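You operate a simulated robot arm through the tools that you are given. There is no shell and no other tool. Be economical: measure what you need, move in short steps, check, and stop when the job is done.

Carry out the task below with a simulated two-armed robot. There is one attempt and no reset: what you move stays moved.

Task
Put the black ink pad on the small tray. Then take the hello stamp and put it on top of the square card. Then take the white tin and leave it on top of the blue packet. Then take the big pink lever press and leave it on the big paper pad. Then put the iron weight on the brown round tag. Then shut the yellow desk drawer. Then fetch the stripe stamp and set it on the orange sheet. Keep to this order. Set down upright: iron weight.

The check looks at the end state, three seconds after you hand in, the way a careful person would. Anything else that was tipped, shoved, dropped, spilled or broken makes it a failure. Flat cloth is picked up by pressing the open fingertips on it (5 to 10 N) and closing them slowly along it; thin cloth reads only 2 to 8 mm in the jaws.

Robot
Two 7-joint arms with two-finger parallel grippers on one trunk, on a base that drives. Base frame: it is fixed to the floor where the robot stands at the start and does not move with it; the origin is under the middle of the robot, x ahead of it, y to its left, z up. Lengths are in mm, angles in degrees, forces in N, time in s.
The left shoulder is at the start at [70, 163, 1045], the right one opposite. With the tool pointing down near the work surface each hand reaches from about 100 to 760 mm from the robot's upright axis, wherever it stands, measured 20 degrees to its own side. Places, roughly: big paper pad (31x31x1 cm) [2200, 300, 800]; big pink lever press (9x16x5 cm) [2200, 1000, 800]; black ink pad (9x6x3 cm) [500, -100, 800]; blue packet (9x6x3 cm) [2900, 2900, 800]; hello stamp [250, 0, 750]; iron weight (6x6x7 cm) [3000, 2900, 400]; orange sheet (11x15x1 cm) [2500, 900, 700]; round tag (11x11x1 cm) [2500, 0, 700]; small tray (13x13x3 cm) [2500, 1100, 700]; square card (17x13x5 cm) [4000, 2400, 800]; stripe stamp [1250, 3250, 750]; white tin [750, 1250, 750]; yellow desk drawer [3900, 2400, 700]. Payload 3.43 kg a hand.
The TCP of each hand is the grasp point between the finger pads, 34 mm short of the fingertips. In the tool frame z runs along the fingers and y along their closing line. The gripper opens to 128 mm. The fingers are 24 mm wide and 12 mm thick; the gripper's body (48 by 130 mm) begins 96 mm behind the TCP.
Orientation is told as [roll, pitch, yaw] about the base's x, y, z axes, in that order, counted from this pose: with the fingers straight down and closing along the base's y, the tool's x points along the base's -x, its y along +y and its z along -z.

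Tools
- The arms move only by the tool send_rows. It takes "left_increments", "right_increments" or both (then of equal length, played together; a hand with none holds still); each is a list that holds one entry, the list of rows, each a list of 7 numbers: the shift along the base's x, y, z in units of 150 mm (1.0 is 150 mm), then the turn, a rotation vector about the base's x, y, z in units of 180 degrees (1.0 is 180 degrees), then the opening, from 0 (shut) to 1 (fully open). In form: [[[tx, ty, tz, wx, wy, wz, claw], ...]]. A call has 1 to 10 rows; each row is the pose to reach, as a shift and turn from the pose commanded when the call began. A call with a number of a shift or a turn outside -1 to 1 is refused whole. Rows are played at 5 a second. More than 50 mm and 8.6 degrees between two rows, or a gripper value outside its range, and nothing of the call is played. Where a pose cannot be reached the arm comes as near as it can. A force on the tool above 40 N (or 10 N above the force at the start of the call, whichever is more), or a blocked arm, ends the call early, and 0.2 s more pass. The fingers move at their own pace (about 153 mm/s each) and stop on an object; they squeeze with about 26 N. The grip force told is the motor's: it shows also when the fingers shut on nothing. Time passes only in rows, and 0.2 s behind the last, so rows that repeat a pose let the fingers close. It gives the time, the measured TCP pose, the force on the tool (base axes), the opening and the grip force at its end, in the units of the frame above (readings bear some noise), with the torque about the TCP (base axes, N m) and any sound that the robot's microphone picked up.
- Cameras (640 x 400 px; columns grow to the right, rows downward): "scene" is now at [129.3, -3.8, 1272.6]; the picture's right is [-0.04, -1.00, 0.00], its down [-0.67, 0.03, -0.74] and it looks along [0.74, -0.03, -0.67] (base axes); focal length 270 px, centre (320, 200). "left" rides on the left gripper at [76, 11, -160] in its tool frame; the picture's right is [-0.15, 0.99, 0.00], its down [-0.88, -0.13, -0.46] and it looks along [-0.45, -0.07, 0.89] (tool axes); focal length 234 px, centre (320, 200). "right" rides on the right gripper at [76, -11, -160] in its tool frame; the picture's right is [0.15, 0.99, 0.00], its down [-0.88, 0.13, -0.46] and it looks along [-0.45, 0.07, 0.89] (tool axes); focal length 234 px, centre (320, 200). There is no depth. A picture from a camera that has moved, and an enlarged one, comes with that camera's place and axes in the base frame and with its lens. The place of the scene camera against the robot may be out by one fixed shift of up to 12 mm in any direction.
- get_image(camera): a new picture of that camera. No time passes.
- slide_trunk(by): slides the trunk up (or, below 0, down) by that many mm; the arms and the scene camera ride with it, the base frame stays. It gives what a move gives, with no picture.
- steer(legs): drives the robot by 1 to 6 legs, each [ahead, left, turn to the left] in mm, mm and degrees, along the robot's own axes; the way and the turn of a leg run together, so that a leg with both is an arc; at most 1500 mm and 180 degrees a leg. The arms and the cameras ride along, it lands a little off, and it stops where it bumps. It gives what a move gives.
- pan_tilt(pan, tilt): turns the head with the scene camera to pan (to the left, within 86 degrees either way) and tilt (down, from -29 to 69), counted from straight ahead of the robot. It gives what a move gives.
- enlarge(camera, box): a new picture of the part [left, top, right, bottom] of that camera's present view, enlarged. No time passes.
- sign_off(): hands the job in; it is judged then, once.

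Go step by step. Nothing tells you exact positions but the pictures and the camera data: compare them with the known pose of the tool, close in by small moves and look again before you grip or let go. The budget is 196 turns and 192 pictures, counting those below and the enlarged ones. Unless the task says otherwise, let go and move clear before handing in.

The tools are called after "Emit:" by a JSON object that holds its "name" and its "arguments". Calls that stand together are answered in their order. send_rows: Moves the arms, as the interface text tells. Its arguments: {"type":"object","properties":{"left_increments":{"type":"array","items":{"type":"array","items":{"type":"array","items":{"type":"number"}}}},"right_increments":{"type":"array","items":{"type":"array","items":{"type":"array","items":{"type":"number"}}}}},"required":[]} The other tools are called the same way: slide_trunk (by) slides the trunk up or down; steer (legs) drives the base; pan_tilt (pan, tilt) turns the head that bears the scene camera; get_image (camera) takes a picture; enlarge (camera, box) takes an enlarged picture of a part of a camera's view; sign_off () hands the job in.

At the start:

```text
t: 0.0
left_ee_pos: [698.7, 179.4, 992.0]
left_tcp_rot: [0.0, 0.0, 0.2]
left_wrist_force: [0.1, -0.1, -0.3]
left_ft_torque: [-0.01, -0.02, 0.02]
left_gripper_width: 127.8
left_grasp_force: 0.0
right_ee_pos: [622.9, -364.0, 1048.1]
right_tcp_rot: [0.0, 0.0, 0.0]
right_wrist_force: [0.3, -0.1, -0.4]
right_ft_torque: [0.01, -0.03, -0.02]
right_gripper_width: 128.2
right_grasp_force: 0.1
trunk travel left (down, up): [-525.0, 415.0]
robot x, y, heading: [0.4, 4.0, -0.0]
head pan, tilt: [-2.5, 42.3]
```

scene: 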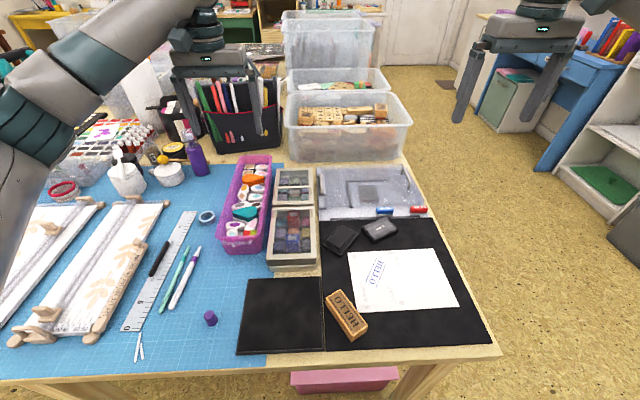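
right: 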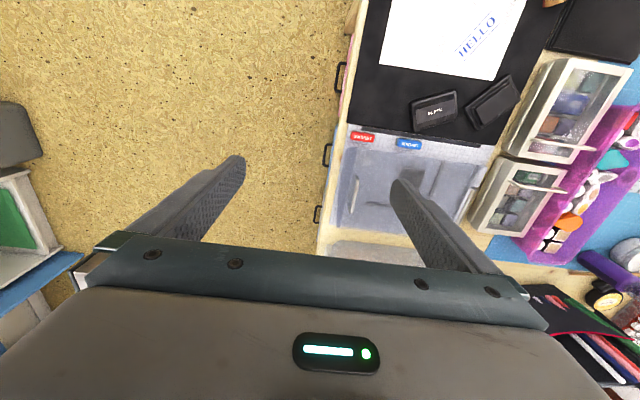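
left: 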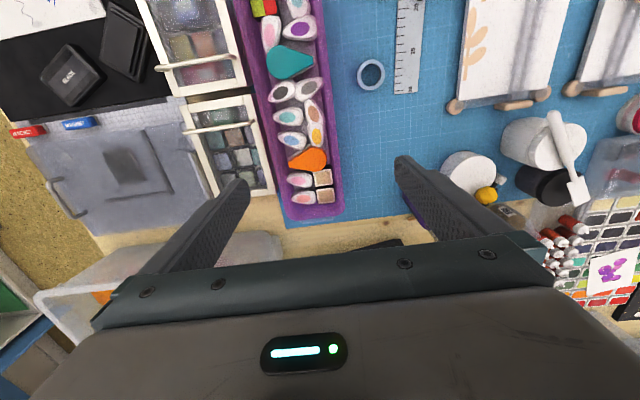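

I see the desk with the black ink pad near column 380, row 230 and the hello stamp on the mat. I'll take closer looks first.

Emit:
{"name": "enlarge", "arguments": {"camera": "scene", "box": [230, 160, 500, 350]}}

Emit:
{"name": "pan_tilt", "arguments": {"pan": 0, "tilt": 10}}

Emit:
{"name": "get_image", "arguments": {"camera": "scene"}}

```text
2.11 times, centred on (365, 255) of scene
camera zoom: at [129.3, -3.8, 1272.6], right [-0.04, -1.0, 0.0], down [-0.67, 0.03, -0.74], along [0.74, -0.03, -0.67], focal length 568 px, centre (225, 84)
```

zoom: 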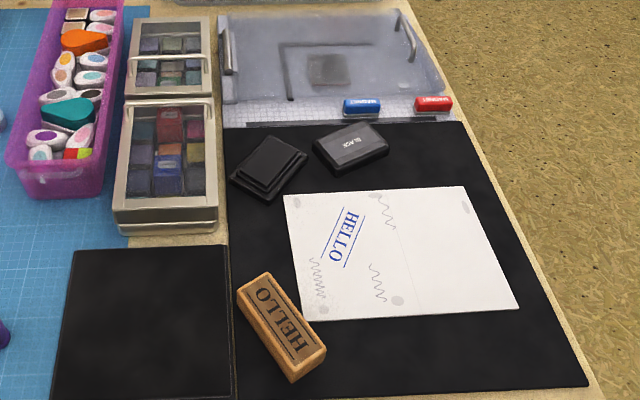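

```text
t: 1.0
left_ee_pos: [699.2, 177.8, 992.9]
left_tcp_rot: [0.0, 0.0, -0.1]
left_wrist_force: [0.2, -0.3, 1.5]
left_ft_torque: [0.05, 0.01, 0.0]
left_gripper_width: 128.3
left_grasp_force: 0.0
right_ee_pos: [622.9, -365.9, 1047.8]
right_tcp_rot: [0.0, 0.1, 0.0]
right_wrist_force: [-0.6, 0.2, 0.4]
right_ft_torque: [-0.01, -0.02, 0.0]
right_gripper_width: 127.9
right_grasp_force: 0.1
trunk travel left (down, up): [-525.0, 415.0]
robot x, y, heading: [0.4, 1.9, -0.0]
head pan, tilt: [0.0, 10.0]
```

```text
187 pictures are left
camera scene: at [139.0, -0.1, 1323.6], right [0.0, -1.0, 0.0], down [-0.17, 0.0, -0.98], along [0.98, 0.0, -0.17], focal length 270 px, centre (320, 200)
```

scene: 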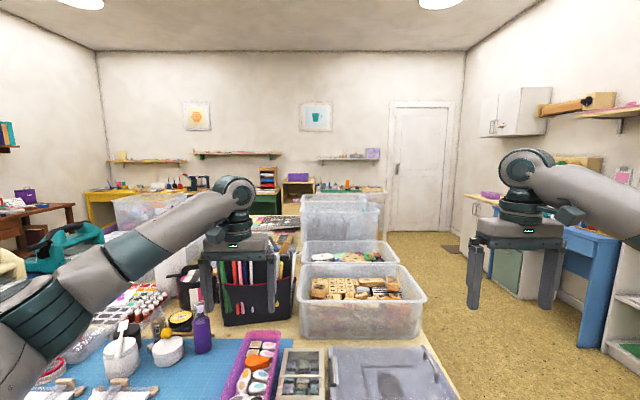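

The room has further desks ahead and to the left. I'll look around to map free floor before moving.

Emit:
{"name": "pan_tilt", "arguments": {"pan": 60, "tilt": 20}}

Emit:
{"name": "get_image", "arguments": {"camera": "scene"}}

Emit:
{"name": "pan_tilt", "arguments": {"pan": -50, "tilt": 25}}

Emit:
{"name": "get_image", "arguments": {"camera": "scene"}}

```text
t: 2.3
left_ee_pos: [699.0, 178.0, 991.8]
left_tcp_rot: [0.0, 0.1, 0.0]
left_wrist_force: [-0.2, 0.7, 1.0]
left_ft_torque: [-0.02, -0.02, -0.04]
left_gripper_width: 128.3
left_grasp_force: 0.0
right_ee_pos: [624.3, -364.7, 1047.9]
right_tcp_rot: [0.0, 0.0, -0.1]
right_wrist_force: [-0.4, -0.1, 0.2]
right_ft_torque: [-0.01, 0.02, -0.01]
right_gripper_width: 128.2
right_grasp_force: 0.0
trunk travel left (down, up): [-525.0, 415.0]
robot x, y, heading: [1.9, -2.7, -0.0]
head pan, tilt: [60.0, 20.0]
```

```text
186 pictures are left
camera scene: at [92.6, 80.5, 1307.5], right [0.87, -0.5, 0.0], down [-0.17, -0.3, -0.94], along [0.47, 0.81, -0.34], focal length 270 px, centre (320, 200)
```

scene: 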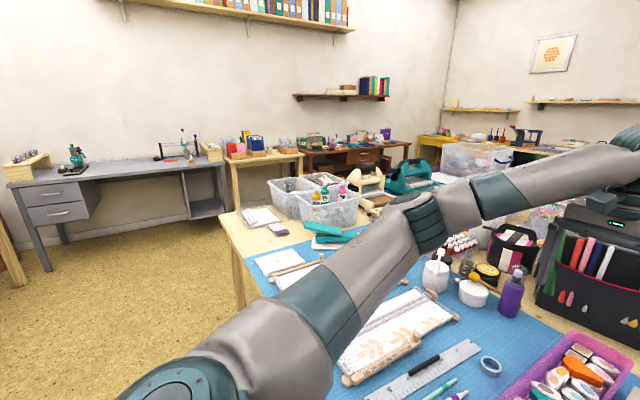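

```text
t: 4.2
left_ee_pos: [699.5, 179.4, 991.3]
left_tcp_rot: [0.0, 0.0, 0.0]
left_wrist_force: [-0.4, -1.2, 1.1]
left_ft_torque: [0.0, -0.02, 0.01]
left_gripper_width: 128.0
left_grasp_force: 0.1
right_ee_pos: [622.6, -364.3, 1047.3]
right_tcp_rot: [0.1, 0.0, 0.1]
right_wrist_force: [0.3, 0.4, 0.2]
right_ft_torque: [-0.03, 0.0, 0.02]
right_gripper_width: 127.9
right_grasp_force: 0.1
trunk travel left (down, up): [-525.0, 415.0]
robot x, y, heading: [-3.5, -2.5, 0.1]
head pan, tilt: [-50.0, 25.0]
```

```text
185 pictures are left
camera scene: at [105.3, -70.6, 1299.4], right [-0.77, -0.64, 0.0], down [-0.27, 0.32, -0.91], along [0.58, -0.69, -0.42], focal length 270 px, centre (320, 200)
```

scene: 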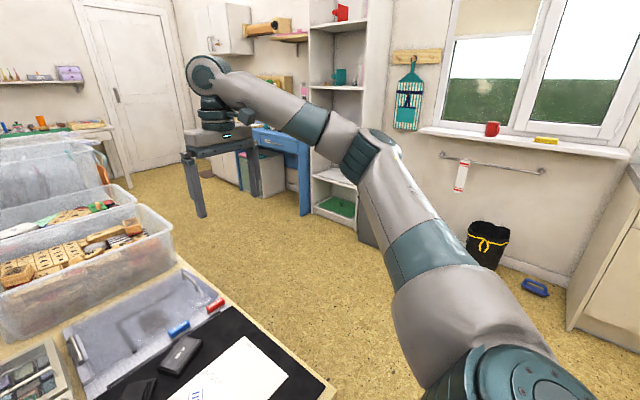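

The room is a big island plus wall furniture. Two black objects lie side by side near x≈550; I'll bring the right hand's camera over them to see which is the ink pad.

Emit:
{"name": "send_rows", "arguments": {"right_increments": [[[-0.2, 0.2, -0.06, 0, 0, 0, 1], [-0.4, 0.4, -0.12, 0, 0, 0, 1], [-0.6, 0.6, -0.18, 0, 0, 0, 1], [-0.8, 0.8, -0.24, 0, 0, 0, 1], [-1, 1, -0.3, 0, 0, 0, 1]]]}}

Emit:
{"name": "get_image", "arguments": {"camera": "right"}}

```text
t: 5.4
left_ee_pos: [698.7, 178.6, 992.5]
left_tcp_rot: [0.0, 0.0, 0.0]
left_wrist_force: [0.6, 0.1, -0.3]
left_ft_torque: [-0.02, -0.01, 0.01]
left_gripper_width: 128.1
left_grasp_force: 0.1
right_ee_pos: [468.2, -214.6, 1003.9]
right_tcp_rot: [0.0, 0.0, 0.0]
right_wrist_force: [-0.3, 0.7, 0.9]
right_ft_torque: [0.01, -0.04, -0.01]
right_gripper_width: 128.0
right_grasp_force: 0.0
trunk travel left (down, up): [-525.0, 415.0]
robot x, y, heading: [-0.8, 3.5, -0.0]
head pan, tilt: [-50.0, 25.0]
```

```text
184 pictures are left
camera right: at [392.0, -226.3, 1162.5], right [-0.15, 0.99, 0.0], down [0.88, 0.13, 0.46], along [0.45, 0.07, -0.89], focal length 234 px, centre (320, 200)
```

right: 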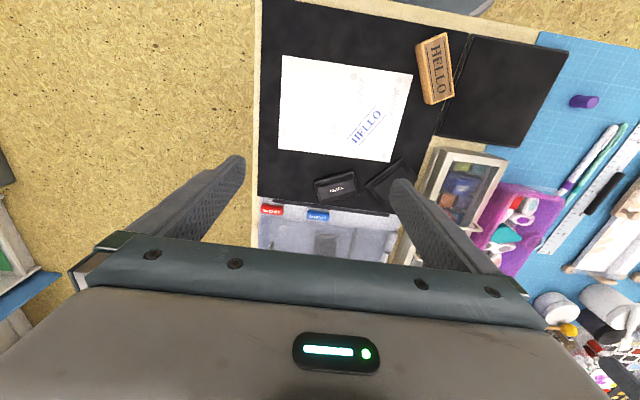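

Emit:
{"name": "enlarge", "arguments": {"camera": "right", "box": [290, 140, 440, 240]}}

Emit:
{"name": "pan_tilt", "arguments": {"pan": -10, "tilt": 45}}

Emit:
{"name": "enlarge", "arguments": {"camera": "scene", "box": [270, 150, 430, 250]}}

```text
4.00 times, centred on (365, 190) of right
camera zoom: at [392.0, -226.3, 1162.5], right [-0.15, 0.99, 0.0], down [0.88, 0.13, 0.46], along [0.45, 0.07, -0.89], focal length 937 px, centre (140, 240)
```

zoom: 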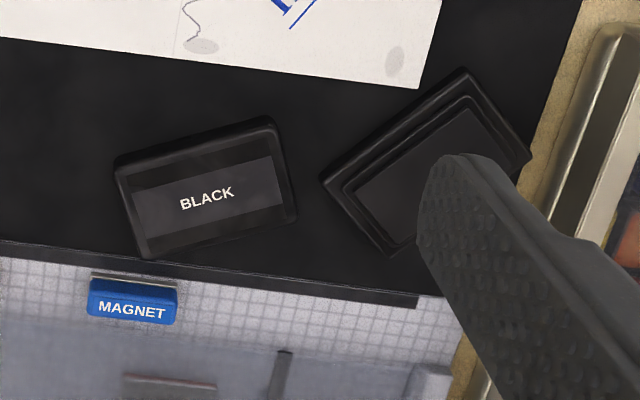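

```text
t: 6.4
left_ee_pos: [698.8, 178.8, 991.4]
left_tcp_rot: [0.1, 0.0, 0.0]
left_wrist_force: [0.3, -0.6, 0.5]
left_ft_torque: [0.01, 0.01, 0.04]
left_gripper_width: 127.8
left_grasp_force: 0.1
right_ee_pos: [470.8, -215.4, 1002.1]
right_tcp_rot: [0.0, 0.0, 0.0]
right_wrist_force: [-0.2, 0.0, -0.7]
right_ft_torque: [0.0, 0.01, -0.01]
right_gripper_width: 127.9
right_grasp_force: 0.0
trunk travel left (down, up): [-525.0, 415.0]
robot x, y, heading: [-2.8, -0.9, -0.1]
head pan, tilt: [-10.0, 45.0]
```

```text
4.00 times, centred on (350, 200) of scene
camera zoom: at [126.1, -14.3, 1268.8], right [-0.17, -0.98, 0.0], down [-0.7, 0.12, -0.71], along [0.7, -0.12, -0.71], focal length 1080 px, centre (200, 200)
```

zoom: 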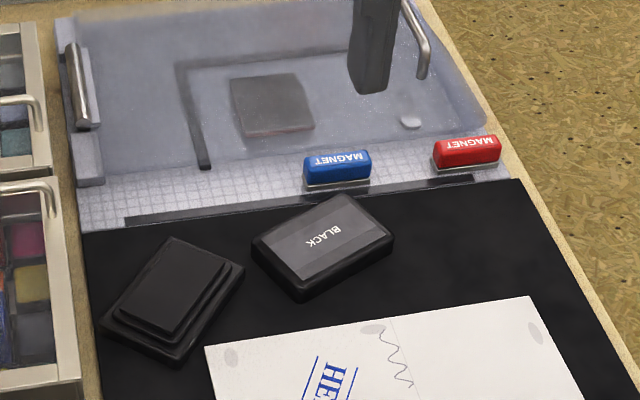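

Two candidates: a "BLACK"-labelled block at about (557,-173) and a stepped open pad at about (535,-72). I'll get a closer view to size both.

Emit:
{"name": "send_rows", "arguments": {"right_increments": [[[-0.1, 0.15, -0.2, 0, 0, 0, 1], [-0.2, 0.3, -0.4, 0, 0, 0, 1], [-0.25, 0.45, -0.6, 0, 0, 0, 1], [-0.25, 0.5, -0.8, 0, 0, 0, 1]]]}}

Emit:
{"name": "get_image", "arguments": {"camera": "right"}}

```text
t: 7.4
left_ee_pos: [699.4, 178.0, 992.0]
left_tcp_rot: [0.0, 0.0, 0.1]
left_wrist_force: [-0.1, -0.2, 0.3]
left_ft_torque: [0.04, -0.01, -0.02]
left_gripper_width: 128.2
left_grasp_force: 0.1
right_ee_pos: [436.3, -138.1, 881.5]
right_tcp_rot: [0.1, -0.1, -0.2]
right_wrist_force: [-0.6, 0.4, 0.5]
right_ft_torque: [0.05, 0.03, 0.01]
right_gripper_width: 127.9
right_grasp_force: 0.0
trunk travel left (down, up): [-525.0, 415.0]
robot x, y, heading: [1.4, 1.5, 0.2]
head pan, tilt: [-10.0, 45.0]
```

```text
181 pictures are left
camera right: at [359.2, -150.9, 1041.1], right [-0.14, 0.99, 0.0], down [0.88, 0.13, 0.46], along [0.45, 0.07, -0.89], focal length 234 px, centre (320, 200)
```

right: 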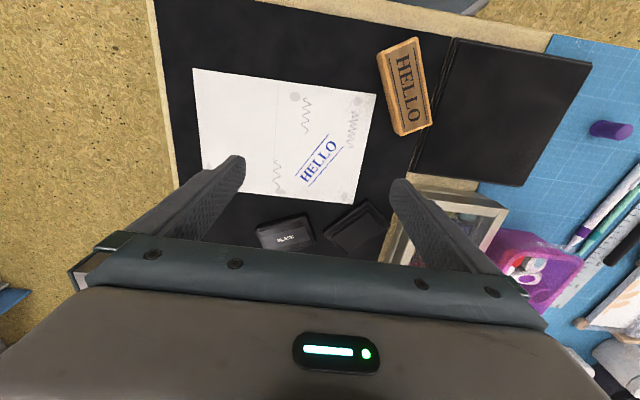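

Emit:
{"name": "enlarge", "arguments": {"camera": "right", "box": [240, 180, 400, 280]}}

```text
4.00 times, centred on (320, 230) of right
camera zoom: at [359.2, -150.9, 1041.1], right [-0.14, 0.99, 0.0], down [0.88, 0.13, 0.46], along [0.45, 0.07, -0.89], focal length 937 px, centre (320, 80)
```

zoom: 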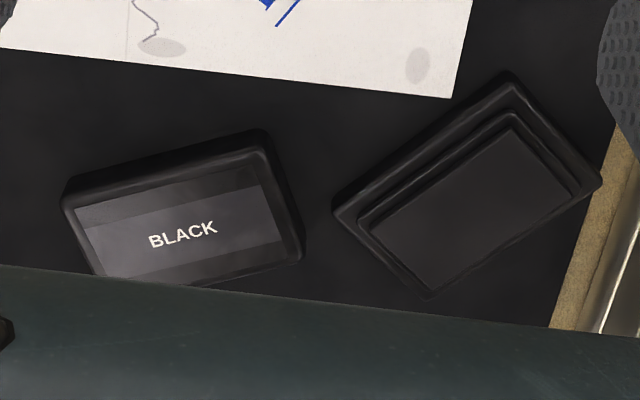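

The two black items have about the same footprint, so I need to test how well the listed places match reality. I'll raise the trunk to survey the far objects and map the room.

Emit:
{"name": "slide_trunk", "arguments": {"by": 410}}

Emit:
{"name": "pan_tilt", "arguments": {"pan": 8, "tilt": 25}}

Emit:
{"name": "get_image", "arguments": {"camera": "scene"}}

Emit:
{"name": "pan_tilt", "arguments": {"pan": 45, "tilt": 25}}

Emit:
{"name": "get_image", "arguments": {"camera": "scene"}}

```text
refused: 410 is not a number from -400 to 400
```

```text
t: 8.3
left_ee_pos: [698.7, 178.6, 992.5]
left_tcp_rot: [0.1, -0.1, 0.0]
left_wrist_force: [-0.8, -0.2, -0.4]
left_ft_torque: [0.04, 0.0, 0.03]
left_gripper_width: 128.0
left_grasp_force: 0.1
right_ee_pos: [437.0, -139.1, 881.8]
right_tcp_rot: [0.0, 0.0, -0.1]
right_wrist_force: [0.5, 0.3, 0.5]
right_ft_torque: [0.0, 0.0, 0.01]
right_gripper_width: 127.8
right_grasp_force: 0.0
trunk travel left (down, up): [-525.0, 415.0]
robot x, y, heading: [-0.6, 0.0, 0.1]
head pan, tilt: [8.0, 25.0]
```

```text
179 pictures are left
camera scene: at [137.3, 12.7, 1299.3], right [0.14, -0.99, 0.0], down [-0.42, -0.06, -0.91], along [0.9, 0.13, -0.42], focal length 270 px, centre (320, 200)
```

scene: 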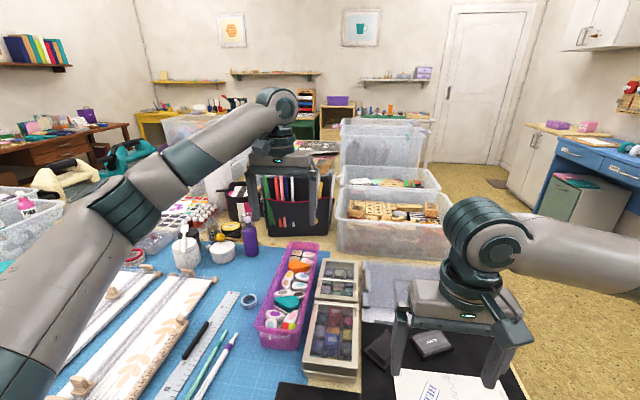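

```text
t: 9.3
left_ee_pos: [699.3, 179.7, 992.9]
left_tcp_rot: [-0.1, 0.0, 0.0]
left_wrist_force: [0.0, 0.3, -0.2]
left_ft_torque: [0.01, 0.01, 0.01]
left_gripper_width: 128.0
left_grasp_force: 0.0
right_ee_pos: [435.3, -139.2, 882.8]
right_tcp_rot: [0.0, -0.1, 0.0]
right_wrist_force: [-0.3, 0.7, 1.0]
right_ft_torque: [-0.02, 0.03, 0.0]
right_gripper_width: 128.1
right_grasp_force: 0.0
trunk travel left (down, up): [-525.0, 415.0]
robot x, y, heading: [4.4, 2.2, -0.1]
head pan, tilt: [45.0, 25.0]
```

```text
178 pictures are left
camera scene: at [111.2, 65.1, 1299.3], right [0.71, -0.71, 0.0], down [-0.3, -0.3, -0.91], along [0.64, 0.64, -0.42], focal length 270 px, centre (320, 200)
```

scene: 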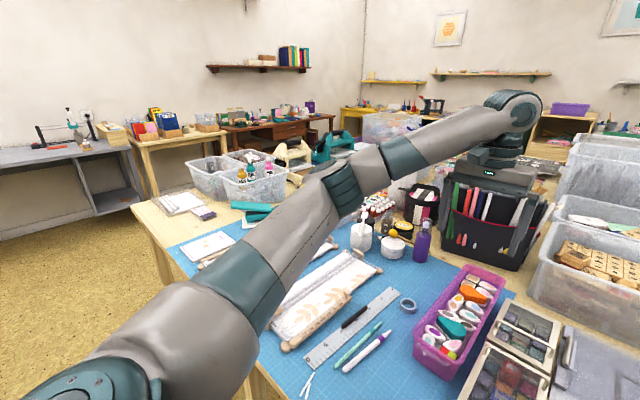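

Emit:
{"name": "slide_trunk", "arguments": {"by": 400}}

Emit:
{"name": "pan_tilt", "arguments": {"pan": 20, "tilt": 30}}

Emit:
{"name": "get_image", "arguments": {"camera": "scene"}}

Emit:
{"name": "pan_tilt", "arguments": {"pan": 50, "tilt": 30}}

Emit:
{"name": "get_image", "arguments": {"camera": "scene"}}

```text
t: 13.1
left_ee_pos: [700.0, 179.1, 1392.1]
left_tcp_rot: [0.0, 0.0, 0.0]
left_wrist_force: [0.4, -1.1, -0.2]
left_ft_torque: [-0.01, -0.02, 0.03]
left_gripper_width: 127.8
left_grasp_force: 0.1
right_ee_pos: [436.6, -139.5, 1280.9]
right_tcp_rot: [0.1, 0.0, 0.0]
right_wrist_force: [-1.0, 0.5, 0.4]
right_ft_torque: [0.02, 0.01, 0.03]
right_gripper_width: 128.0
right_grasp_force: 0.1
trunk travel left (down, up): [-925.0, 15.0]
robot x, y, heading: [-3.4, 4.8, -0.0]
head pan, tilt: [45.0, 25.0]
```

```text
t: 14.0
left_ee_pos: [699.7, 177.3, 1391.7]
left_tcp_rot: [-0.1, 0.0, -0.1]
left_wrist_force: [-1.2, -0.1, 0.9]
left_ft_torque: [-0.01, 0.0, -0.01]
left_gripper_width: 127.5
left_grasp_force: 0.1
right_ee_pos: [436.6, -138.4, 1282.4]
right_tcp_rot: [0.0, -0.1, 0.0]
right_wrist_force: [0.2, -0.8, 0.1]
right_ft_torque: [0.01, -0.01, 0.01]
right_gripper_width: 128.1
right_grasp_force: 0.1
trunk travel left (down, up): [-925.0, 15.0]
robot x, y, heading: [-0.9, -0.3, 0.1]
head pan, tilt: [20.0, 30.0]
```

```text
177 pictures are left
camera scene: at [131.0, 31.0, 1691.4], right [0.34, -0.94, 0.0], down [-0.47, -0.17, -0.87], along [0.81, 0.3, -0.5], focal length 270 px, centre (320, 200)
```

scene: 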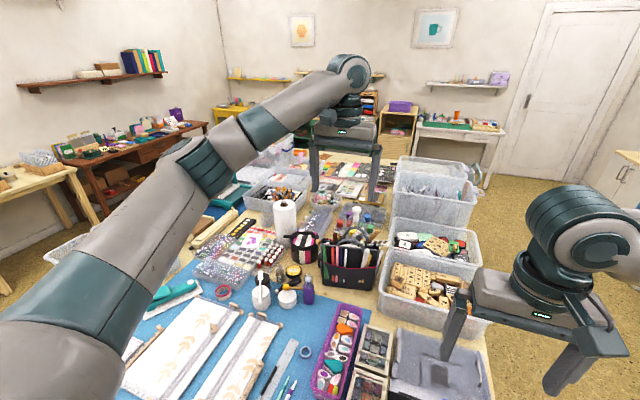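

```text
t: 15.0
left_ee_pos: [700.0, 178.4, 1392.9]
left_tcp_rot: [0.1, 0.1, 0.0]
left_wrist_force: [0.0, 0.1, 0.1]
left_ft_torque: [-0.01, -0.01, 0.0]
left_gripper_width: 127.8
left_grasp_force: 0.0
right_ee_pos: [436.5, -137.6, 1282.2]
right_tcp_rot: [0.1, 0.0, 0.0]
right_wrist_force: [0.1, -0.7, -0.4]
right_ft_torque: [-0.01, -0.03, -0.02]
right_gripper_width: 128.0
right_grasp_force: 0.1
trunk travel left (down, up): [-925.0, 15.0]
robot x, y, heading: [-0.8, -1.5, -0.1]
head pan, tilt: [50.0, 30.0]
```

```text
176 pictures are left
camera scene: at [104.3, 69.2, 1691.4], right [0.77, -0.64, 0.0], down [-0.32, -0.38, -0.87], along [0.56, 0.66, -0.5], focal length 270 px, centre (320, 200)
```

scene: 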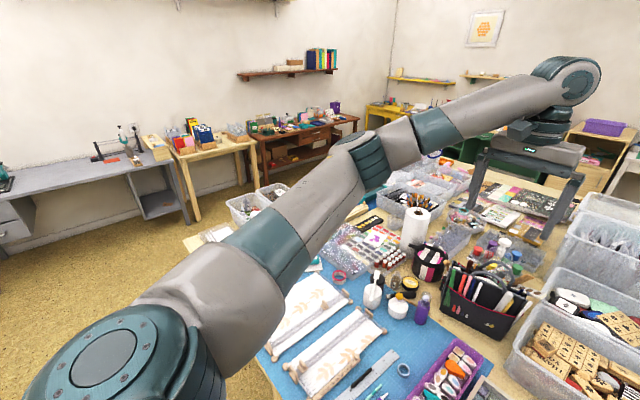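

The island runs to about x≈2600 and the far objects hide behind the left gripper. I'll lower that hand a bit and look again, enlarged.

Emit:
{"name": "send_rows", "arguments": {"left_increments": [[[-0.25, 0.1, -0.25, 0, 0, 0, 1], [-0.5, 0.2, -0.45, 0, 0, 0, 1], [-0.75, 0.3, -0.65, 0, 0, 0, 1], [-1, 0.4, -0.85, 0, 0, 0, 1], [-1, 0.4, -1, 0, 0, 0, 1]]]}}

Emit:
{"name": "pan_tilt", "arguments": {"pan": 20, "tilt": 30}}

Emit:
{"name": "enlarge", "arguments": {"camera": "scene", "box": [220, 100, 480, 260]}}

```text
refused: row 1 steps farther than a row can; nothing moved
```

```text
t: 15.9
left_ee_pos: [698.4, 179.1, 1392.7]
left_tcp_rot: [0.0, 0.0, -0.1]
left_wrist_force: [0.3, -0.1, -0.1]
left_ft_torque: [0.01, -0.02, 0.05]
left_gripper_width: 127.9
left_grasp_force: 0.0
right_ee_pos: [435.2, -138.6, 1282.3]
right_tcp_rot: [0.0, -0.1, 0.0]
right_wrist_force: [0.2, 0.2, 0.2]
right_ft_torque: [-0.01, 0.02, -0.02]
right_gripper_width: 128.0
right_grasp_force: 0.1
trunk travel left (down, up): [-925.0, 15.0]
robot x, y, heading: [-1.0, 0.1, 0.0]
head pan, tilt: [20.0, 30.0]
```

```text
2.46 times, centred on (350, 180) of scene
camera zoom: at [131.0, 31.0, 1691.4], right [0.34, -0.94, 0.0], down [-0.47, -0.17, -0.87], along [0.81, 0.3, -0.5], focal length 665 px, centre (246, 249)
```

zoom: 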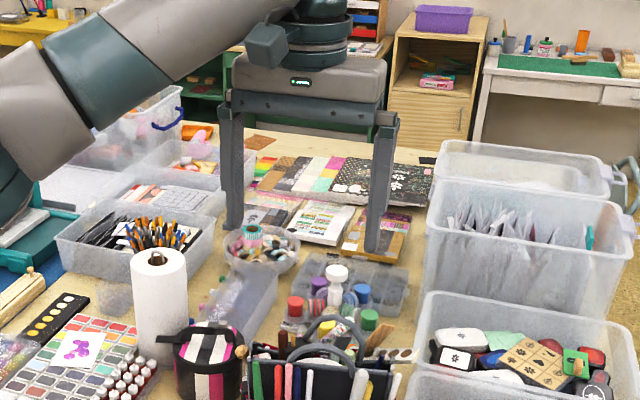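

The layout fits nearest-rounding of the listed places, which points to the stepped open pad at about (540,-69). I'll lower the trunk back and bring the right hand above it, turned to its short axis.

Emit:
{"name": "slide_trunk", "arguments": {"by": -400}}

Emit:
{"name": "send_rows", "arguments": {"right_increments": [[[0.14, 0.09, 0, 0, 0, -0.044, 0.62], [0.28, 0.18, 0, 0, 0, -0.088, 0.62], [0.42, 0.28, 0, 0, 0, -0.131, 0.62], [0.56, 0.37, 0, 0, 0, -0.175, 0.62], [0.7, 0.46, 0, 0, 0, -0.219, 0.62], [0.7, 0.46, 0, 0, 0, -0.219, 0.62]]]}}

Emit:
{"name": "get_image", "arguments": {"camera": "right"}}

Emit:
{"name": "pan_tilt", "arguments": {"pan": -10, "tilt": 45}}

Emit:
{"name": "get_image", "arguments": {"camera": "scene"}}

```text
t: 19.7
left_ee_pos: [698.9, 178.1, 992.4]
left_tcp_rot: [0.0, 0.0, -0.1]
left_wrist_force: [-0.4, 0.1, 0.0]
left_ft_torque: [0.01, 0.01, 0.0]
left_gripper_width: 128.2
left_grasp_force: 0.2
right_ee_pos: [435.9, -138.7, 882.6]
right_tcp_rot: [0.0, -0.2, 0.0]
right_wrist_force: [-0.2, -0.7, 0.0]
right_ft_torque: [0.03, 0.01, 0.01]
right_gripper_width: 128.0
right_grasp_force: 0.1
trunk travel left (down, up): [-525.0, 415.0]
robot x, y, heading: [0.6, 0.5, 0.1]
head pan, tilt: [20.0, 30.0]
```

```text
t: 21.1
left_ee_pos: [698.3, 178.4, 991.6]
left_tcp_rot: [0.1, 0.0, 0.0]
left_wrist_force: [-1.1, 0.8, 0.1]
left_ft_torque: [0.03, 0.01, 0.02]
left_gripper_width: 128.2
left_grasp_force: 0.0
right_ee_pos: [540.6, -71.5, 884.0]
right_tcp_rot: [0.0, -0.1, -39.4]
right_wrist_force: [-0.1, 0.0, 0.1]
right_ft_torque: [-0.02, -0.03, -0.01]
right_gripper_width: 79.4
right_grasp_force: 0.1
trunk travel left (down, up): [-525.0, 415.0]
robot x, y, heading: [1.9, -4.4, -0.1]
head pan, tilt: [20.0, 30.0]
```

```text
174 pictures are left
camera right: at [473.8, -32.5, 1042.3], right [0.52, 0.86, 0.0], down [0.76, -0.46, 0.46], along [0.39, -0.24, -0.89], focal length 234 px, centre (320, 200)
```

right: 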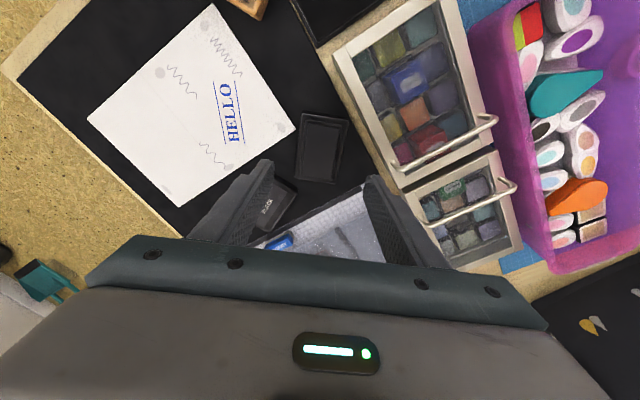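

```text
t: 22.1
left_ee_pos: [699.8, 179.5, 992.6]
left_tcp_rot: [0.0, 0.0, -0.1]
left_wrist_force: [0.0, 0.3, 0.7]
left_ft_torque: [0.02, -0.01, 0.03]
left_gripper_width: 127.9
left_grasp_force: 0.0
right_ee_pos: [540.0, -70.7, 884.1]
right_tcp_rot: [-0.1, -0.1, -39.4]
right_wrist_force: [-0.4, 0.7, 0.2]
right_ft_torque: [0.02, 0.02, 0.01]
right_gripper_width: 79.5
right_grasp_force: 0.1
trunk travel left (down, up): [-525.0, 415.0]
robot x, y, heading: [0.9, 0.8, 0.1]
head pan, tilt: [-10.0, 45.0]
```

```text
173 pictures are left
camera scene: at [126.1, -14.1, 1268.8], right [-0.17, -0.98, 0.0], down [-0.7, 0.12, -0.71], along [0.7, -0.12, -0.71], focal length 270 px, centre (320, 200)
```

scene: 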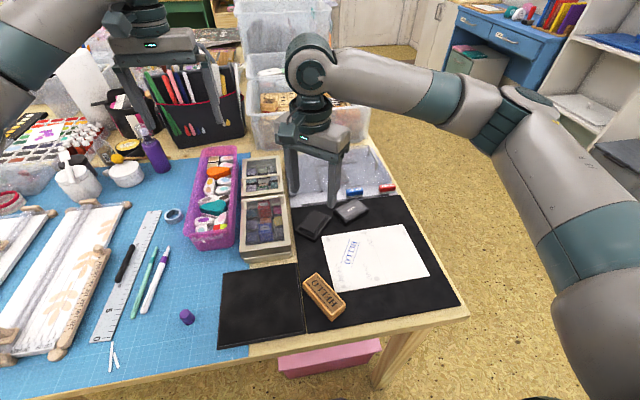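

The right hand is centred over the stepped pad (≈(542,-72), short axis ≈52°). I'll descend partway and check.

Emit:
{"name": "send_rows", "arguments": {"right_increments": [[[0.005, 0, -0.2, 0, 0, 0.006, 0.62], [0.01, -0.005, -0.35, 0, 0, 0.008, 0.62], [0.01, -0.005, -0.5, 0, 0, 0.008, 0.62], [0.01, -0.005, -0.53, 0, 0, 0.008, 0.62]]]}}

Emit:
{"name": "get_image", "arguments": {"camera": "right"}}

Emit:
{"name": "enlarge", "arguments": {"camera": "scene", "box": [240, 150, 400, 250]}}

```text
t: 23.1
left_ee_pos: [699.8, 178.5, 992.2]
left_tcp_rot: [0.0, -0.1, -0.1]
left_wrist_force: [0.0, 0.0, 0.0]
left_ft_torque: [0.01, 0.0, -0.03]
left_gripper_width: 127.9
left_grasp_force: 0.0
right_ee_pos: [542.3, -69.5, 802.3]
right_tcp_rot: [0.1, -0.1, -38.0]
right_wrist_force: [0.8, 0.5, 0.4]
right_ft_torque: [0.0, 0.0, 0.02]
right_gripper_width: 79.7
right_grasp_force: 0.1
trunk travel left (down, up): [-525.0, 415.0]
robot x, y, heading: [-0.3, 0.7, 0.0]
head pan, tilt: [-10.0, 45.0]
```

```text
172 pictures are left
camera right: at [474.6, -32.7, 961.8], right [0.49, 0.87, 0.0], down [0.77, -0.44, 0.46], along [0.4, -0.23, -0.89], focal length 234 px, centre (320, 200)
```

right: 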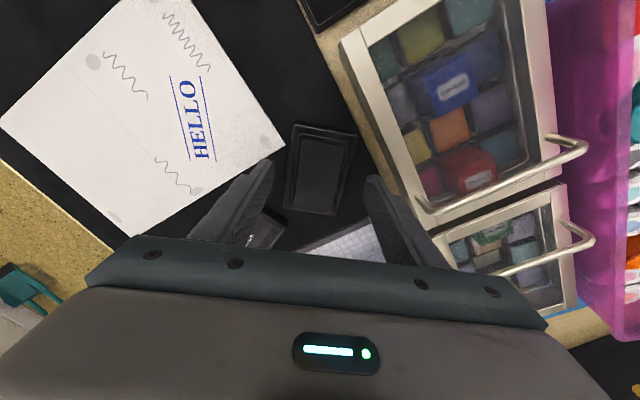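

```text
4.00 times, centred on (320, 200) of scene
camera zoom: at [125.8, -14.2, 1268.8], right [-0.17, -0.98, 0.0], down [-0.7, 0.12, -0.71], along [0.7, -0.12, -0.71], focal length 1080 px, centre (320, 200)
```

zoom: 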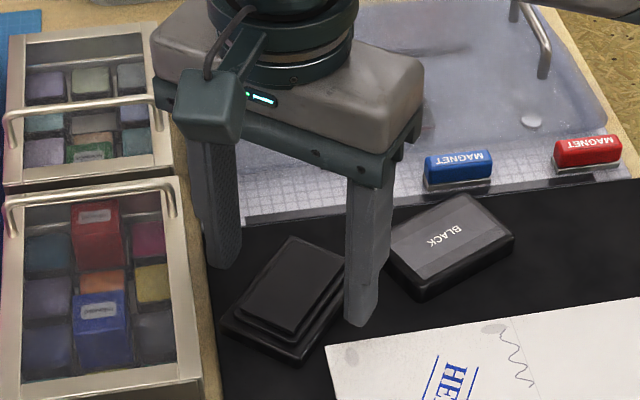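

Emit:
{"name": "send_rows", "arguments": {"right_increments": [[[-0.01, -0.01, -0.02, 0, 0, 0, 0.62], [-0.01, -0.01, -0.04, 0, 0, 0, 0.62], [-0.01, -0.01, -0.05, 0, 0, 0, 0.62], [-0.01, -0.01, -0.06, 0, 0, 0, 0.62], [-0.01, -0.01, -0.07, 0, 0, 0, 0.62], [-0.01, -0.01, -0.08, 0, 0, 0, 0.62]]]}}

```text
t: 24.5
left_ee_pos: [697.6, 178.5, 991.2]
left_tcp_rot: [0.0, 0.1, 0.1]
left_wrist_force: [0.3, 0.5, -0.6]
left_ft_torque: [-0.01, 0.01, 0.0]
left_gripper_width: 128.3
left_grasp_force: 0.1
right_ee_pos: [541.3, -71.4, 790.9]
right_tcp_rot: [0.1, -0.1, -38.0]
right_wrist_force: [-0.6, 0.8, 6.8]
right_ft_torque: [-0.15, 0.2, -0.03]
right_gripper_width: 79.1
right_grasp_force: 0.2
trunk travel left (down, up): [-525.0, 415.0]
robot x, y, heading: [-1.9, 1.1, 0.0]
head pan, tilt: [-10.0, 45.0]
```

Fingertips just touch the mat (z≈757). I'll lift 2 mm and close.

Emit:
{"name": "send_rows", "arguments": {"right_increments": [[[0, 0, 0.015, 0, 0, 0, 0.62], [0, 0, 0.015, 0, 0, 0, 0.45], [0, 0, 0.015, 0, 0, 0, 0.3], [0, 0, 0.015, 0, 0, 0, 0.3]]]}}

Emit:
{"name": "get_image", "arguments": {"camera": "right"}}

```text
t: 25.5
left_ee_pos: [700.7, 178.3, 992.6]
left_tcp_rot: [0.0, -0.1, 0.0]
left_wrist_force: [0.1, 0.1, 0.0]
left_ft_torque: [0.02, -0.01, 0.0]
left_gripper_width: 127.9
left_grasp_force: 0.1
right_ee_pos: [542.0, -72.1, 792.6]
right_tcp_rot: [0.0, 0.0, -37.9]
right_wrist_force: [0.0, 0.0, 0.8]
right_ft_torque: [0.01, 0.0, 0.01]
right_gripper_width: 55.2
right_grasp_force: 25.6
trunk travel left (down, up): [-525.0, 415.0]
robot x, y, heading: [-3.4, -1.7, 0.2]
head pan, tilt: [-10.0, 45.0]
```

```text
170 pictures are left
camera right: at [473.4, -35.3, 952.0], right [0.49, 0.87, 0.0], down [0.77, -0.44, 0.46], along [0.4, -0.23, -0.89], focal length 234 px, centre (320, 200)
```

right: 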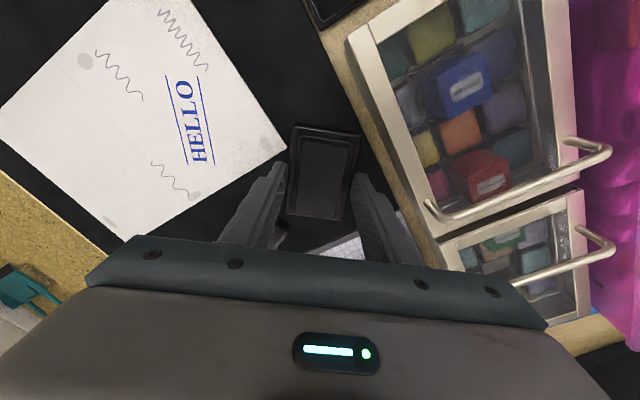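

Gripped at 55 mm. I'll lift it and back out, then drive around the right side of the island, looking before the far end.

Emit:
{"name": "send_rows", "arguments": {"right_increments": [[[0, 0, 0.2, 0, 0, 0, 0.3], [0, 0, 0.45, 0, 0, 0, 0.3], [-0.1, 0, 0.7, 0, 0, 0, 0.3], [-0.3, 0, 0.9, 0, 0, 0, 0.3], [-0.5, 0, 1.0, 0, 0, 0, 0.3]]]}}

Emit:
{"name": "slide_trunk", "arguments": {"by": 150}}

Emit:
{"name": "steer", "arguments": {"legs": [[-200, 0, 0], [0, -950, 0], [1500, 0, 0], [1100, 0, 0]]}}

Emit:
{"name": "pan_tilt", "arguments": {"pan": 50, "tilt": 25}}

Emit:
{"name": "get_image", "arguments": {"camera": "scene"}}

Emit:
{"name": "get_image", "arguments": {"camera": "right"}}

```text
t: 26.7
left_ee_pos: [698.4, 179.1, 992.8]
left_tcp_rot: [0.0, 0.0, 0.0]
left_wrist_force: [0.1, 0.0, -0.2]
left_ft_torque: [-0.02, -0.03, -0.04]
left_gripper_width: 128.1
left_grasp_force: 0.0
right_ee_pos: [464.4, -69.9, 943.9]
right_tcp_rot: [-0.1, 0.0, -38.1]
right_wrist_force: [0.8, 0.0, -1.2]
right_ft_torque: [-0.02, -0.01, -0.01]
right_gripper_width: 55.2
right_grasp_force: 25.6
trunk travel left (down, up): [-525.0, 415.0]
robot x, y, heading: [0.1, 2.3, 0.0]
head pan, tilt: [-10.0, 45.0]
```

```text
t: 28.4
left_ee_pos: [699.6, 178.4, 1142.1]
left_tcp_rot: [0.0, 0.0, 0.0]
left_wrist_force: [0.4, 0.1, -0.2]
left_ft_torque: [0.02, -0.02, 0.0]
left_gripper_width: 128.1
left_grasp_force: 0.0
right_ee_pos: [465.5, -69.9, 1094.4]
right_tcp_rot: [0.0, 0.0, -38.0]
right_wrist_force: [0.5, -0.2, -0.8]
right_ft_torque: [0.0, -0.02, -0.01]
right_gripper_width: 55.1
right_grasp_force: 26.2
trunk travel left (down, up): [-675.0, 265.0]
robot x, y, heading: [1.9, -3.0, -0.2]
head pan, tilt: [-10.0, 45.0]
```

```text
t: 46.9
left_ee_pos: [3116.2, -708.0, 1142.2]
left_tcp_rot: [0.0, 0.1, 1.8]
left_wrist_force: [0.1, 0.4, 0.5]
left_ft_torque: [0.01, -0.03, -0.01]
left_gripper_width: 128.2
left_grasp_force: 0.0
right_ee_pos: [2888.9, -963.4, 1093.1]
right_tcp_rot: [-0.1, -0.2, -36.1]
right_wrist_force: [-0.5, -0.1, -1.4]
right_ft_torque: [0.03, 0.0, -0.01]
right_gripper_width: 55.3
right_grasp_force: 26.2
trunk travel left (down, up): [-675.0, 265.0]
robot x, y, heading: [2424.1, -907.3, 1.9]
head pan, tilt: [-10.0, 45.0]
```

```text
t: 48.2
left_ee_pos: [3114.8, -707.5, 1142.5]
left_tcp_rot: [0.0, 0.0, 1.8]
left_wrist_force: [0.3, 0.3, 0.1]
left_ft_torque: [0.0, -0.01, 0.0]
left_gripper_width: 128.1
left_grasp_force: 0.1
right_ee_pos: [2888.9, -964.6, 1092.7]
right_tcp_rot: [0.1, 0.1, -36.1]
right_wrist_force: [0.0, -1.0, -0.5]
right_ft_torque: [0.02, 0.01, -0.04]
right_gripper_width: 55.1
right_grasp_force: 26.1
trunk travel left (down, up): [-675.0, 265.0]
robot x, y, heading: [2427.1, -907.3, 2.1]
head pan, tilt: [50.0, 25.0]
```

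```text
169 pictures are left
camera scene: at [2524.8, -834.2, 1449.3], right [0.79, -0.62, 0.0], down [-0.26, -0.33, -0.91], along [0.56, 0.71, -0.42], focal length 270 px, centre (320, 200)
```

scene: 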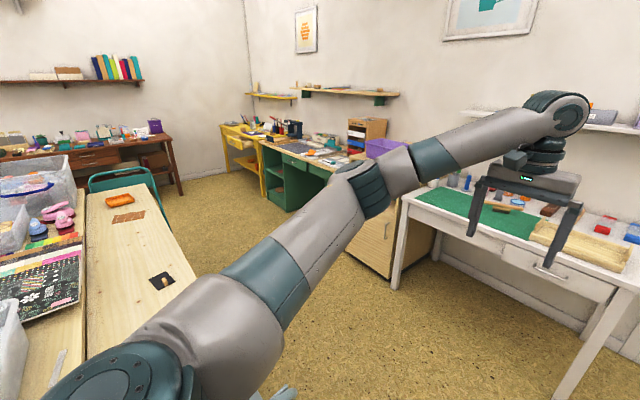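

```text
168 pictures are left
camera right: at [2819.9, -928.5, 1252.5], right [0.47, 0.88, 0.0], down [0.79, -0.41, 0.46], along [0.4, -0.21, -0.89], focal length 234 px, centre (320, 200)
```

right: 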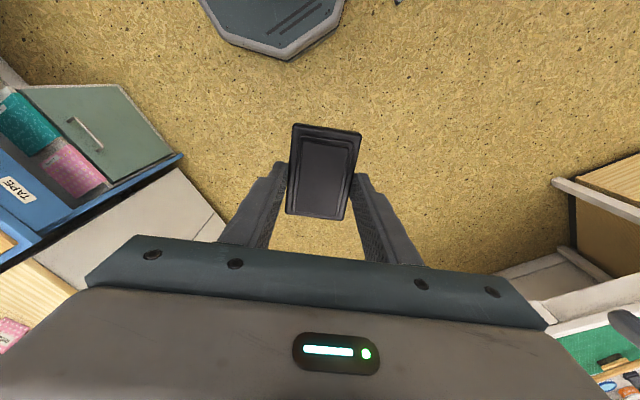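

The far bench shows the orange small tray near (2473,1133), a brown-orange sheet near (2500,850), and a dark square near (2545,155). Corridor beyond the island is wide (x 2700–3900); enlarging then driving there.

Emit:
{"name": "enlarge", "arguments": {"camera": "scene", "box": [0, 140, 240, 340]}}

Emit:
{"name": "steer", "arguments": {"legs": [[850, 0, 0], [0, 0, 90], [1500, 0, 0], [300, 0, 0], [0, 0, 90]]}}

Emit:
{"name": "pan_tilt", "arguments": {"pan": 0, "tilt": 40}}

Emit:
{"name": "get_image", "arguments": {"camera": "scene"}}

```text
2.00 times, centred on (120, 240) of scene
camera zoom: at [2524.8, -834.2, 1449.3], right [0.79, -0.62, 0.0], down [-0.26, -0.33, -0.91], along [0.56, 0.71, -0.42], focal length 540 px, centre (720, 120)
```

zoom: 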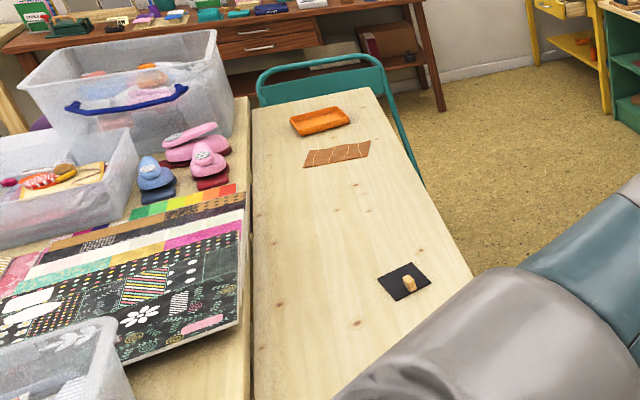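

```text
t: 68.9
left_ee_pos: [2378.0, 625.6, 1142.1]
left_tcp_rot: [-0.1, -0.1, -174.0]
left_wrist_force: [-0.9, 0.0, 0.1]
left_ft_torque: [0.0, 0.03, -0.01]
left_gripper_width: 128.1
left_grasp_force: 0.0
right_ee_pos: [2584.8, 897.9, 1093.9]
right_tcp_rot: [0.1, -0.1, 148.1]
right_wrist_force: [-0.7, 0.1, -0.7]
right_ft_torque: [-0.01, -0.02, 0.0]
right_gripper_width: 55.4
right_grasp_force: 26.3
trunk travel left (down, up): [-675.0, 265.0]
robot x, y, heading: [3055.5, 877.1, -174.3]
head pan, tilt: [50.0, 25.0]
```

```text
t: 70.0
left_ee_pos: [2378.7, 626.0, 1141.9]
left_tcp_rot: [-0.1, 0.1, -174.1]
left_wrist_force: [-0.5, -0.5, 0.0]
left_ft_torque: [-0.01, -0.02, -0.03]
left_gripper_width: 127.8
left_grasp_force: 0.0
right_ee_pos: [2585.2, 898.0, 1095.0]
right_tcp_rot: [0.1, -0.1, 147.9]
right_wrist_force: [-0.4, -0.5, -0.8]
right_ft_torque: [-0.01, -0.01, -0.06]
right_gripper_width: 55.2
right_grasp_force: 26.4
trunk travel left (down, up): [-675.0, 265.0]
robot x, y, heading: [3053.7, 875.3, -174.2]
head pan, tilt: [0.0, 40.0]
```

```text
166 pictures are left
camera scene: at [2915.6, 862.0, 1426.0], right [-0.1, 0.99, 0.0], down [0.64, 0.07, -0.77], along [-0.76, -0.08, -0.64], focal length 270 px, centre (320, 200)
```

scene: 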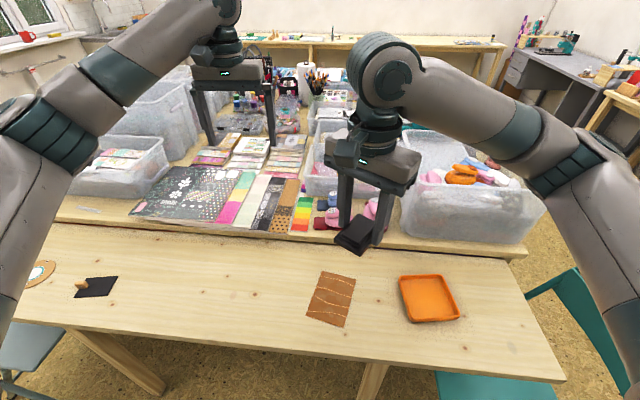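

Positions on the far bench match nearest-rounding of the list (tray ≈(2489,1118), sheet ≈(2516,854), tag ≈(2519,-28)), confirming the stepped pad. Now moving the pad over the tray, aligned with it.

Emit:
{"name": "send_rows", "arguments": {"right_increments": [[[-0.1, 0.12, -0.17, 0, 0, 0.03, 0.3], [-0.2, 0.24, -0.34, 0, 0, 0.06, 0.3], [-0.3, 0.36, -0.5, 0, 0, 0.09, 0.3], [-0.4, 0.48, -0.67, 0, 0, 0.12, 0.3], [-0.5, 0.6, -0.84, 0, 0, 0.15, 0.3], [-0.64, 0.73, -1.0, 0, 0, 0.178, 0.3]]]}}

Emit:
{"name": "send_rows", "arguments": {"right_increments": [[[0, 0.25, 0, 0, 0, 0, 0.3], [0, 0.5, 0, 0, 0, 0, 0.3], [0, 0.73, -0.2, 0, 0, 0, 0.3], [0, 0.73, -0.3, 0, 0, 0, 0.3]]]}}

Emit:
{"name": "get_image", "arguments": {"camera": "right"}}

Emit:
{"name": "get_image", "arguments": {"camera": "scene"}}

```text
t: 71.5
left_ee_pos: [2377.7, 627.3, 1142.1]
left_tcp_rot: [-0.1, 0.0, -173.9]
left_wrist_force: [-1.0, 0.0, -0.5]
left_ft_torque: [0.01, 0.05, -0.01]
left_gripper_width: 128.1
left_grasp_force: 0.0
right_ee_pos: [2489.7, 1009.4, 944.0]
right_tcp_rot: [0.1, -0.1, -179.9]
right_wrist_force: [1.0, 0.0, -0.4]
right_ft_torque: [0.02, -0.05, -0.01]
right_gripper_width: 55.4
right_grasp_force: 26.1
trunk travel left (down, up): [-675.0, 265.0]
robot x, y, heading: [3054.6, 874.2, -174.1]
head pan, tilt: [0.0, 40.0]
```

```text
t: 72.5
left_ee_pos: [2378.4, 625.3, 1142.5]
left_tcp_rot: [0.0, 0.1, -174.1]
left_wrist_force: [-0.5, 0.3, 0.0]
left_ft_torque: [0.02, 0.0, 0.01]
left_gripper_width: 127.9
left_grasp_force: 0.0
right_ee_pos: [2490.6, 1117.3, 898.0]
right_tcp_rot: [0.1, -0.1, -179.9]
right_wrist_force: [-0.6, -0.1, -0.6]
right_ft_torque: [0.01, -0.01, 0.02]
right_gripper_width: 55.3
right_grasp_force: 25.8
trunk travel left (down, up): [-675.0, 265.0]
robot x, y, heading: [3051.9, 876.7, -174.0]
head pan, tilt: [0.0, 40.0]
```

```text
165 pictures are left
camera right: at [2564.6, 1127.3, 1057.5], right [0.15, -0.99, 0.0], down [-0.88, -0.13, 0.46], along [-0.45, -0.07, -0.89], focal length 234 px, centre (320, 200)
```

right: 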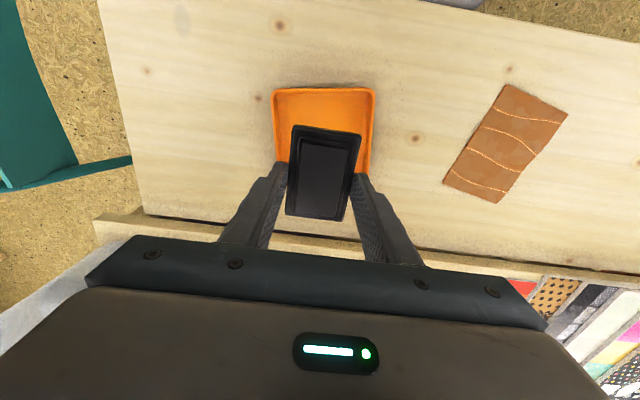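

```text
164 pictures are left
camera scene: at [2915.3, 861.7, 1426.0], right [-0.1, 0.99, 0.0], down [0.64, 0.07, -0.77], along [-0.76, -0.08, -0.64], focal length 270 px, centre (320, 200)
```

scene: 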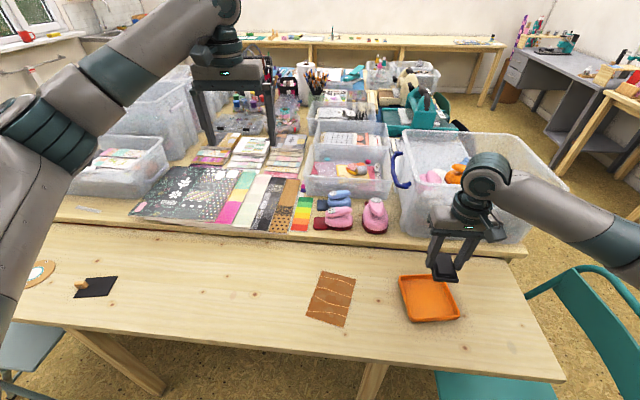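

Tray is centred at about (2497,1108), turned ≈9°. I'll shift and turn the pad to match, and lower to just above the rim.

Emit:
{"name": "send_rows", "arguments": {"right_increments": [[[0.015, -0.03, -0.1, 0, 0, 0.025, 0.3], [0.03, -0.06, -0.3, 0, 0, 0.05, 0.3], [0.03, -0.06, -0.5, 0, 0, 0.05, 0.3], [0.03, -0.06, -0.6, 0, 0, 0.05, 0.3]]]}}

Emit:
{"name": "get_image", "arguments": {"camera": "right"}}

Emit:
{"name": "enlarge", "arguments": {"camera": "scene", "box": [360, 220, 520, 320]}}

```text
t: 73.5
left_ee_pos: [2377.5, 625.4, 1141.7]
left_tcp_rot: [0.1, -0.1, -174.0]
left_wrist_force: [1.4, -0.6, 1.2]
left_ft_torque: [0.0, -0.05, 0.01]
left_gripper_width: 128.1
left_grasp_force: 0.0
right_ee_pos: [2492.7, 1108.6, 808.4]
right_tcp_rot: [0.0, -0.1, -171.0]
right_wrist_force: [1.0, 0.4, -0.2]
right_ft_torque: [-0.04, 0.0, 0.02]
right_gripper_width: 55.5
right_grasp_force: 25.8
trunk travel left (down, up): [-675.0, 265.0]
robot x, y, heading: [3055.9, 875.4, -174.1]
head pan, tilt: [0.0, 40.0]
```

```text
163 pictures are left
camera right: at [2565.1, 1130.8, 967.7], right [0.3, -0.95, 0.0], down [-0.85, -0.27, 0.46], along [-0.44, -0.14, -0.89], focal length 234 px, centre (320, 200)
```

right: 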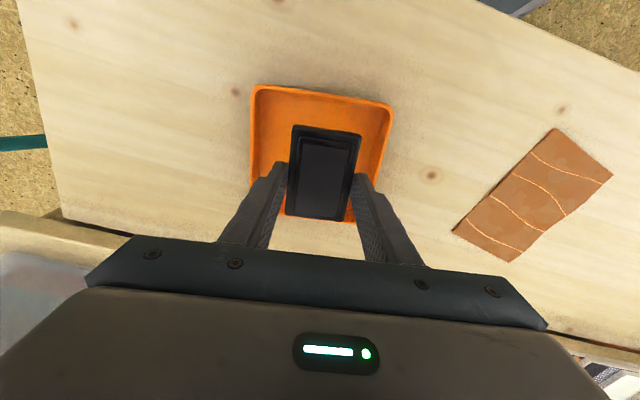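

```text
4.00 times, centred on (440, 270) of scene
camera zoom: at [2915.5, 862.3, 1426.0], right [-0.1, 0.99, 0.0], down [0.64, 0.07, -0.77], along [-0.76, -0.08, -0.64], focal length 1080 px, centre (-160, -80)
```

zoom: 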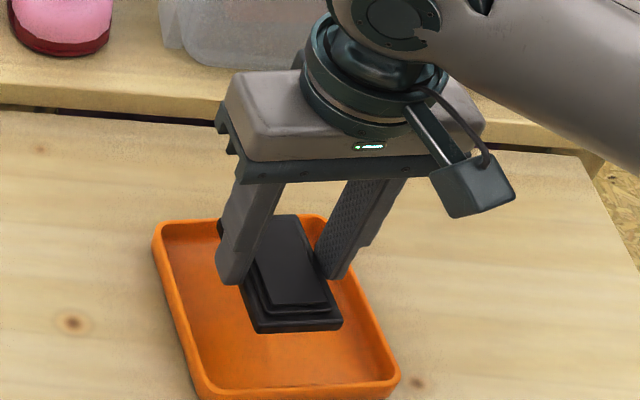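

Rim measures at z≈730, so the bench is near z≈702. Lowering into the tray with contact watch.

Emit:
{"name": "send_rows", "arguments": {"right_increments": [[[-0.03, 0.02, -0.15, 0, 0, 0.01, 0.3], [-0.03, 0.02, -0.3, 0, 0, 0.01, 0.3], [-0.03, 0.02, -0.38, 0, 0, 0.01, 0.3], [-0.03, 0.02, -0.4, 0, 0, 0.01, 0.3], [-0.03, 0.02, -0.42, 0, 0, 0.01, 0.3], [-0.03, 0.02, -0.44, 0, 0, 0.01, 0.3]]]}}

Emit:
{"name": "enlarge", "arguments": {"camera": "scene", "box": [360, 220, 520, 320]}}

Emit:
{"name": "get_image", "arguments": {"camera": "right"}}

```text
t: 74.4
left_ee_pos: [2380.6, 626.8, 1145.3]
left_tcp_rot: [-0.2, -0.1, -174.1]
left_wrist_force: [-0.3, 0.7, -0.3]
left_ft_torque: [-0.02, -0.02, 0.02]
left_gripper_width: 128.3
left_grasp_force: 0.0
right_ee_pos: [2487.2, 1109.9, 756.4]
right_tcp_rot: [0.1, -0.6, -169.3]
right_wrist_force: [14.8, -1.2, 28.3]
right_ft_torque: [0.25, -0.96, -0.17]
right_gripper_width: 55.0
right_grasp_force: 25.6
trunk travel left (down, up): [-675.0, 265.0]
robot x, y, heading: [3057.7, 875.5, -174.0]
head pan, tilt: [0.0, 40.0]
stopped in row 4 (right hand): the force on the tool passed its limit at 45 N (the readings are from after the stop); the commanded pose is now the measured one
```

```text
4.00 times, centred on (440, 270) of scene
camera zoom: at [2919.5, 861.5, 1426.7], right [-0.1, 0.99, 0.0], down [0.64, 0.07, -0.77], along [-0.76, -0.08, -0.64], focal length 1080 px, centre (-160, -80)
```

zoom: 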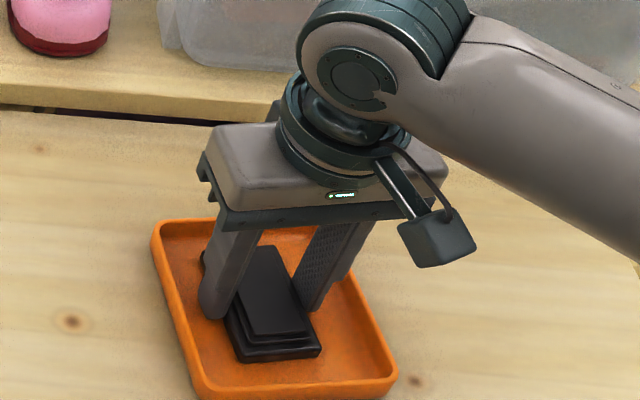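

```text
160 pictures are left
camera right: at [2560.9, 1134.5, 916.0], right [0.33, -0.94, 0.0], down [-0.84, -0.29, 0.47], along [-0.44, -0.15, -0.89], focal length 234 px, centre (320, 200)
```

right: 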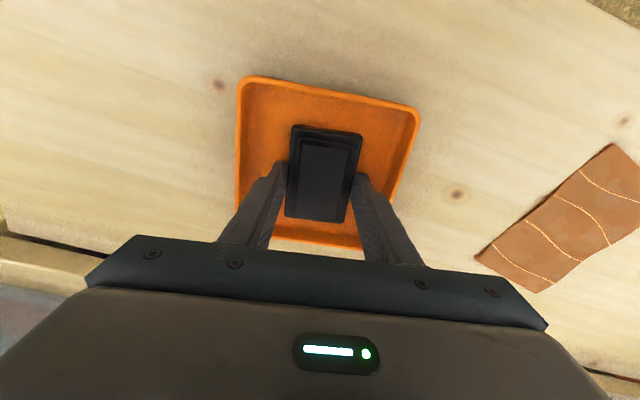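

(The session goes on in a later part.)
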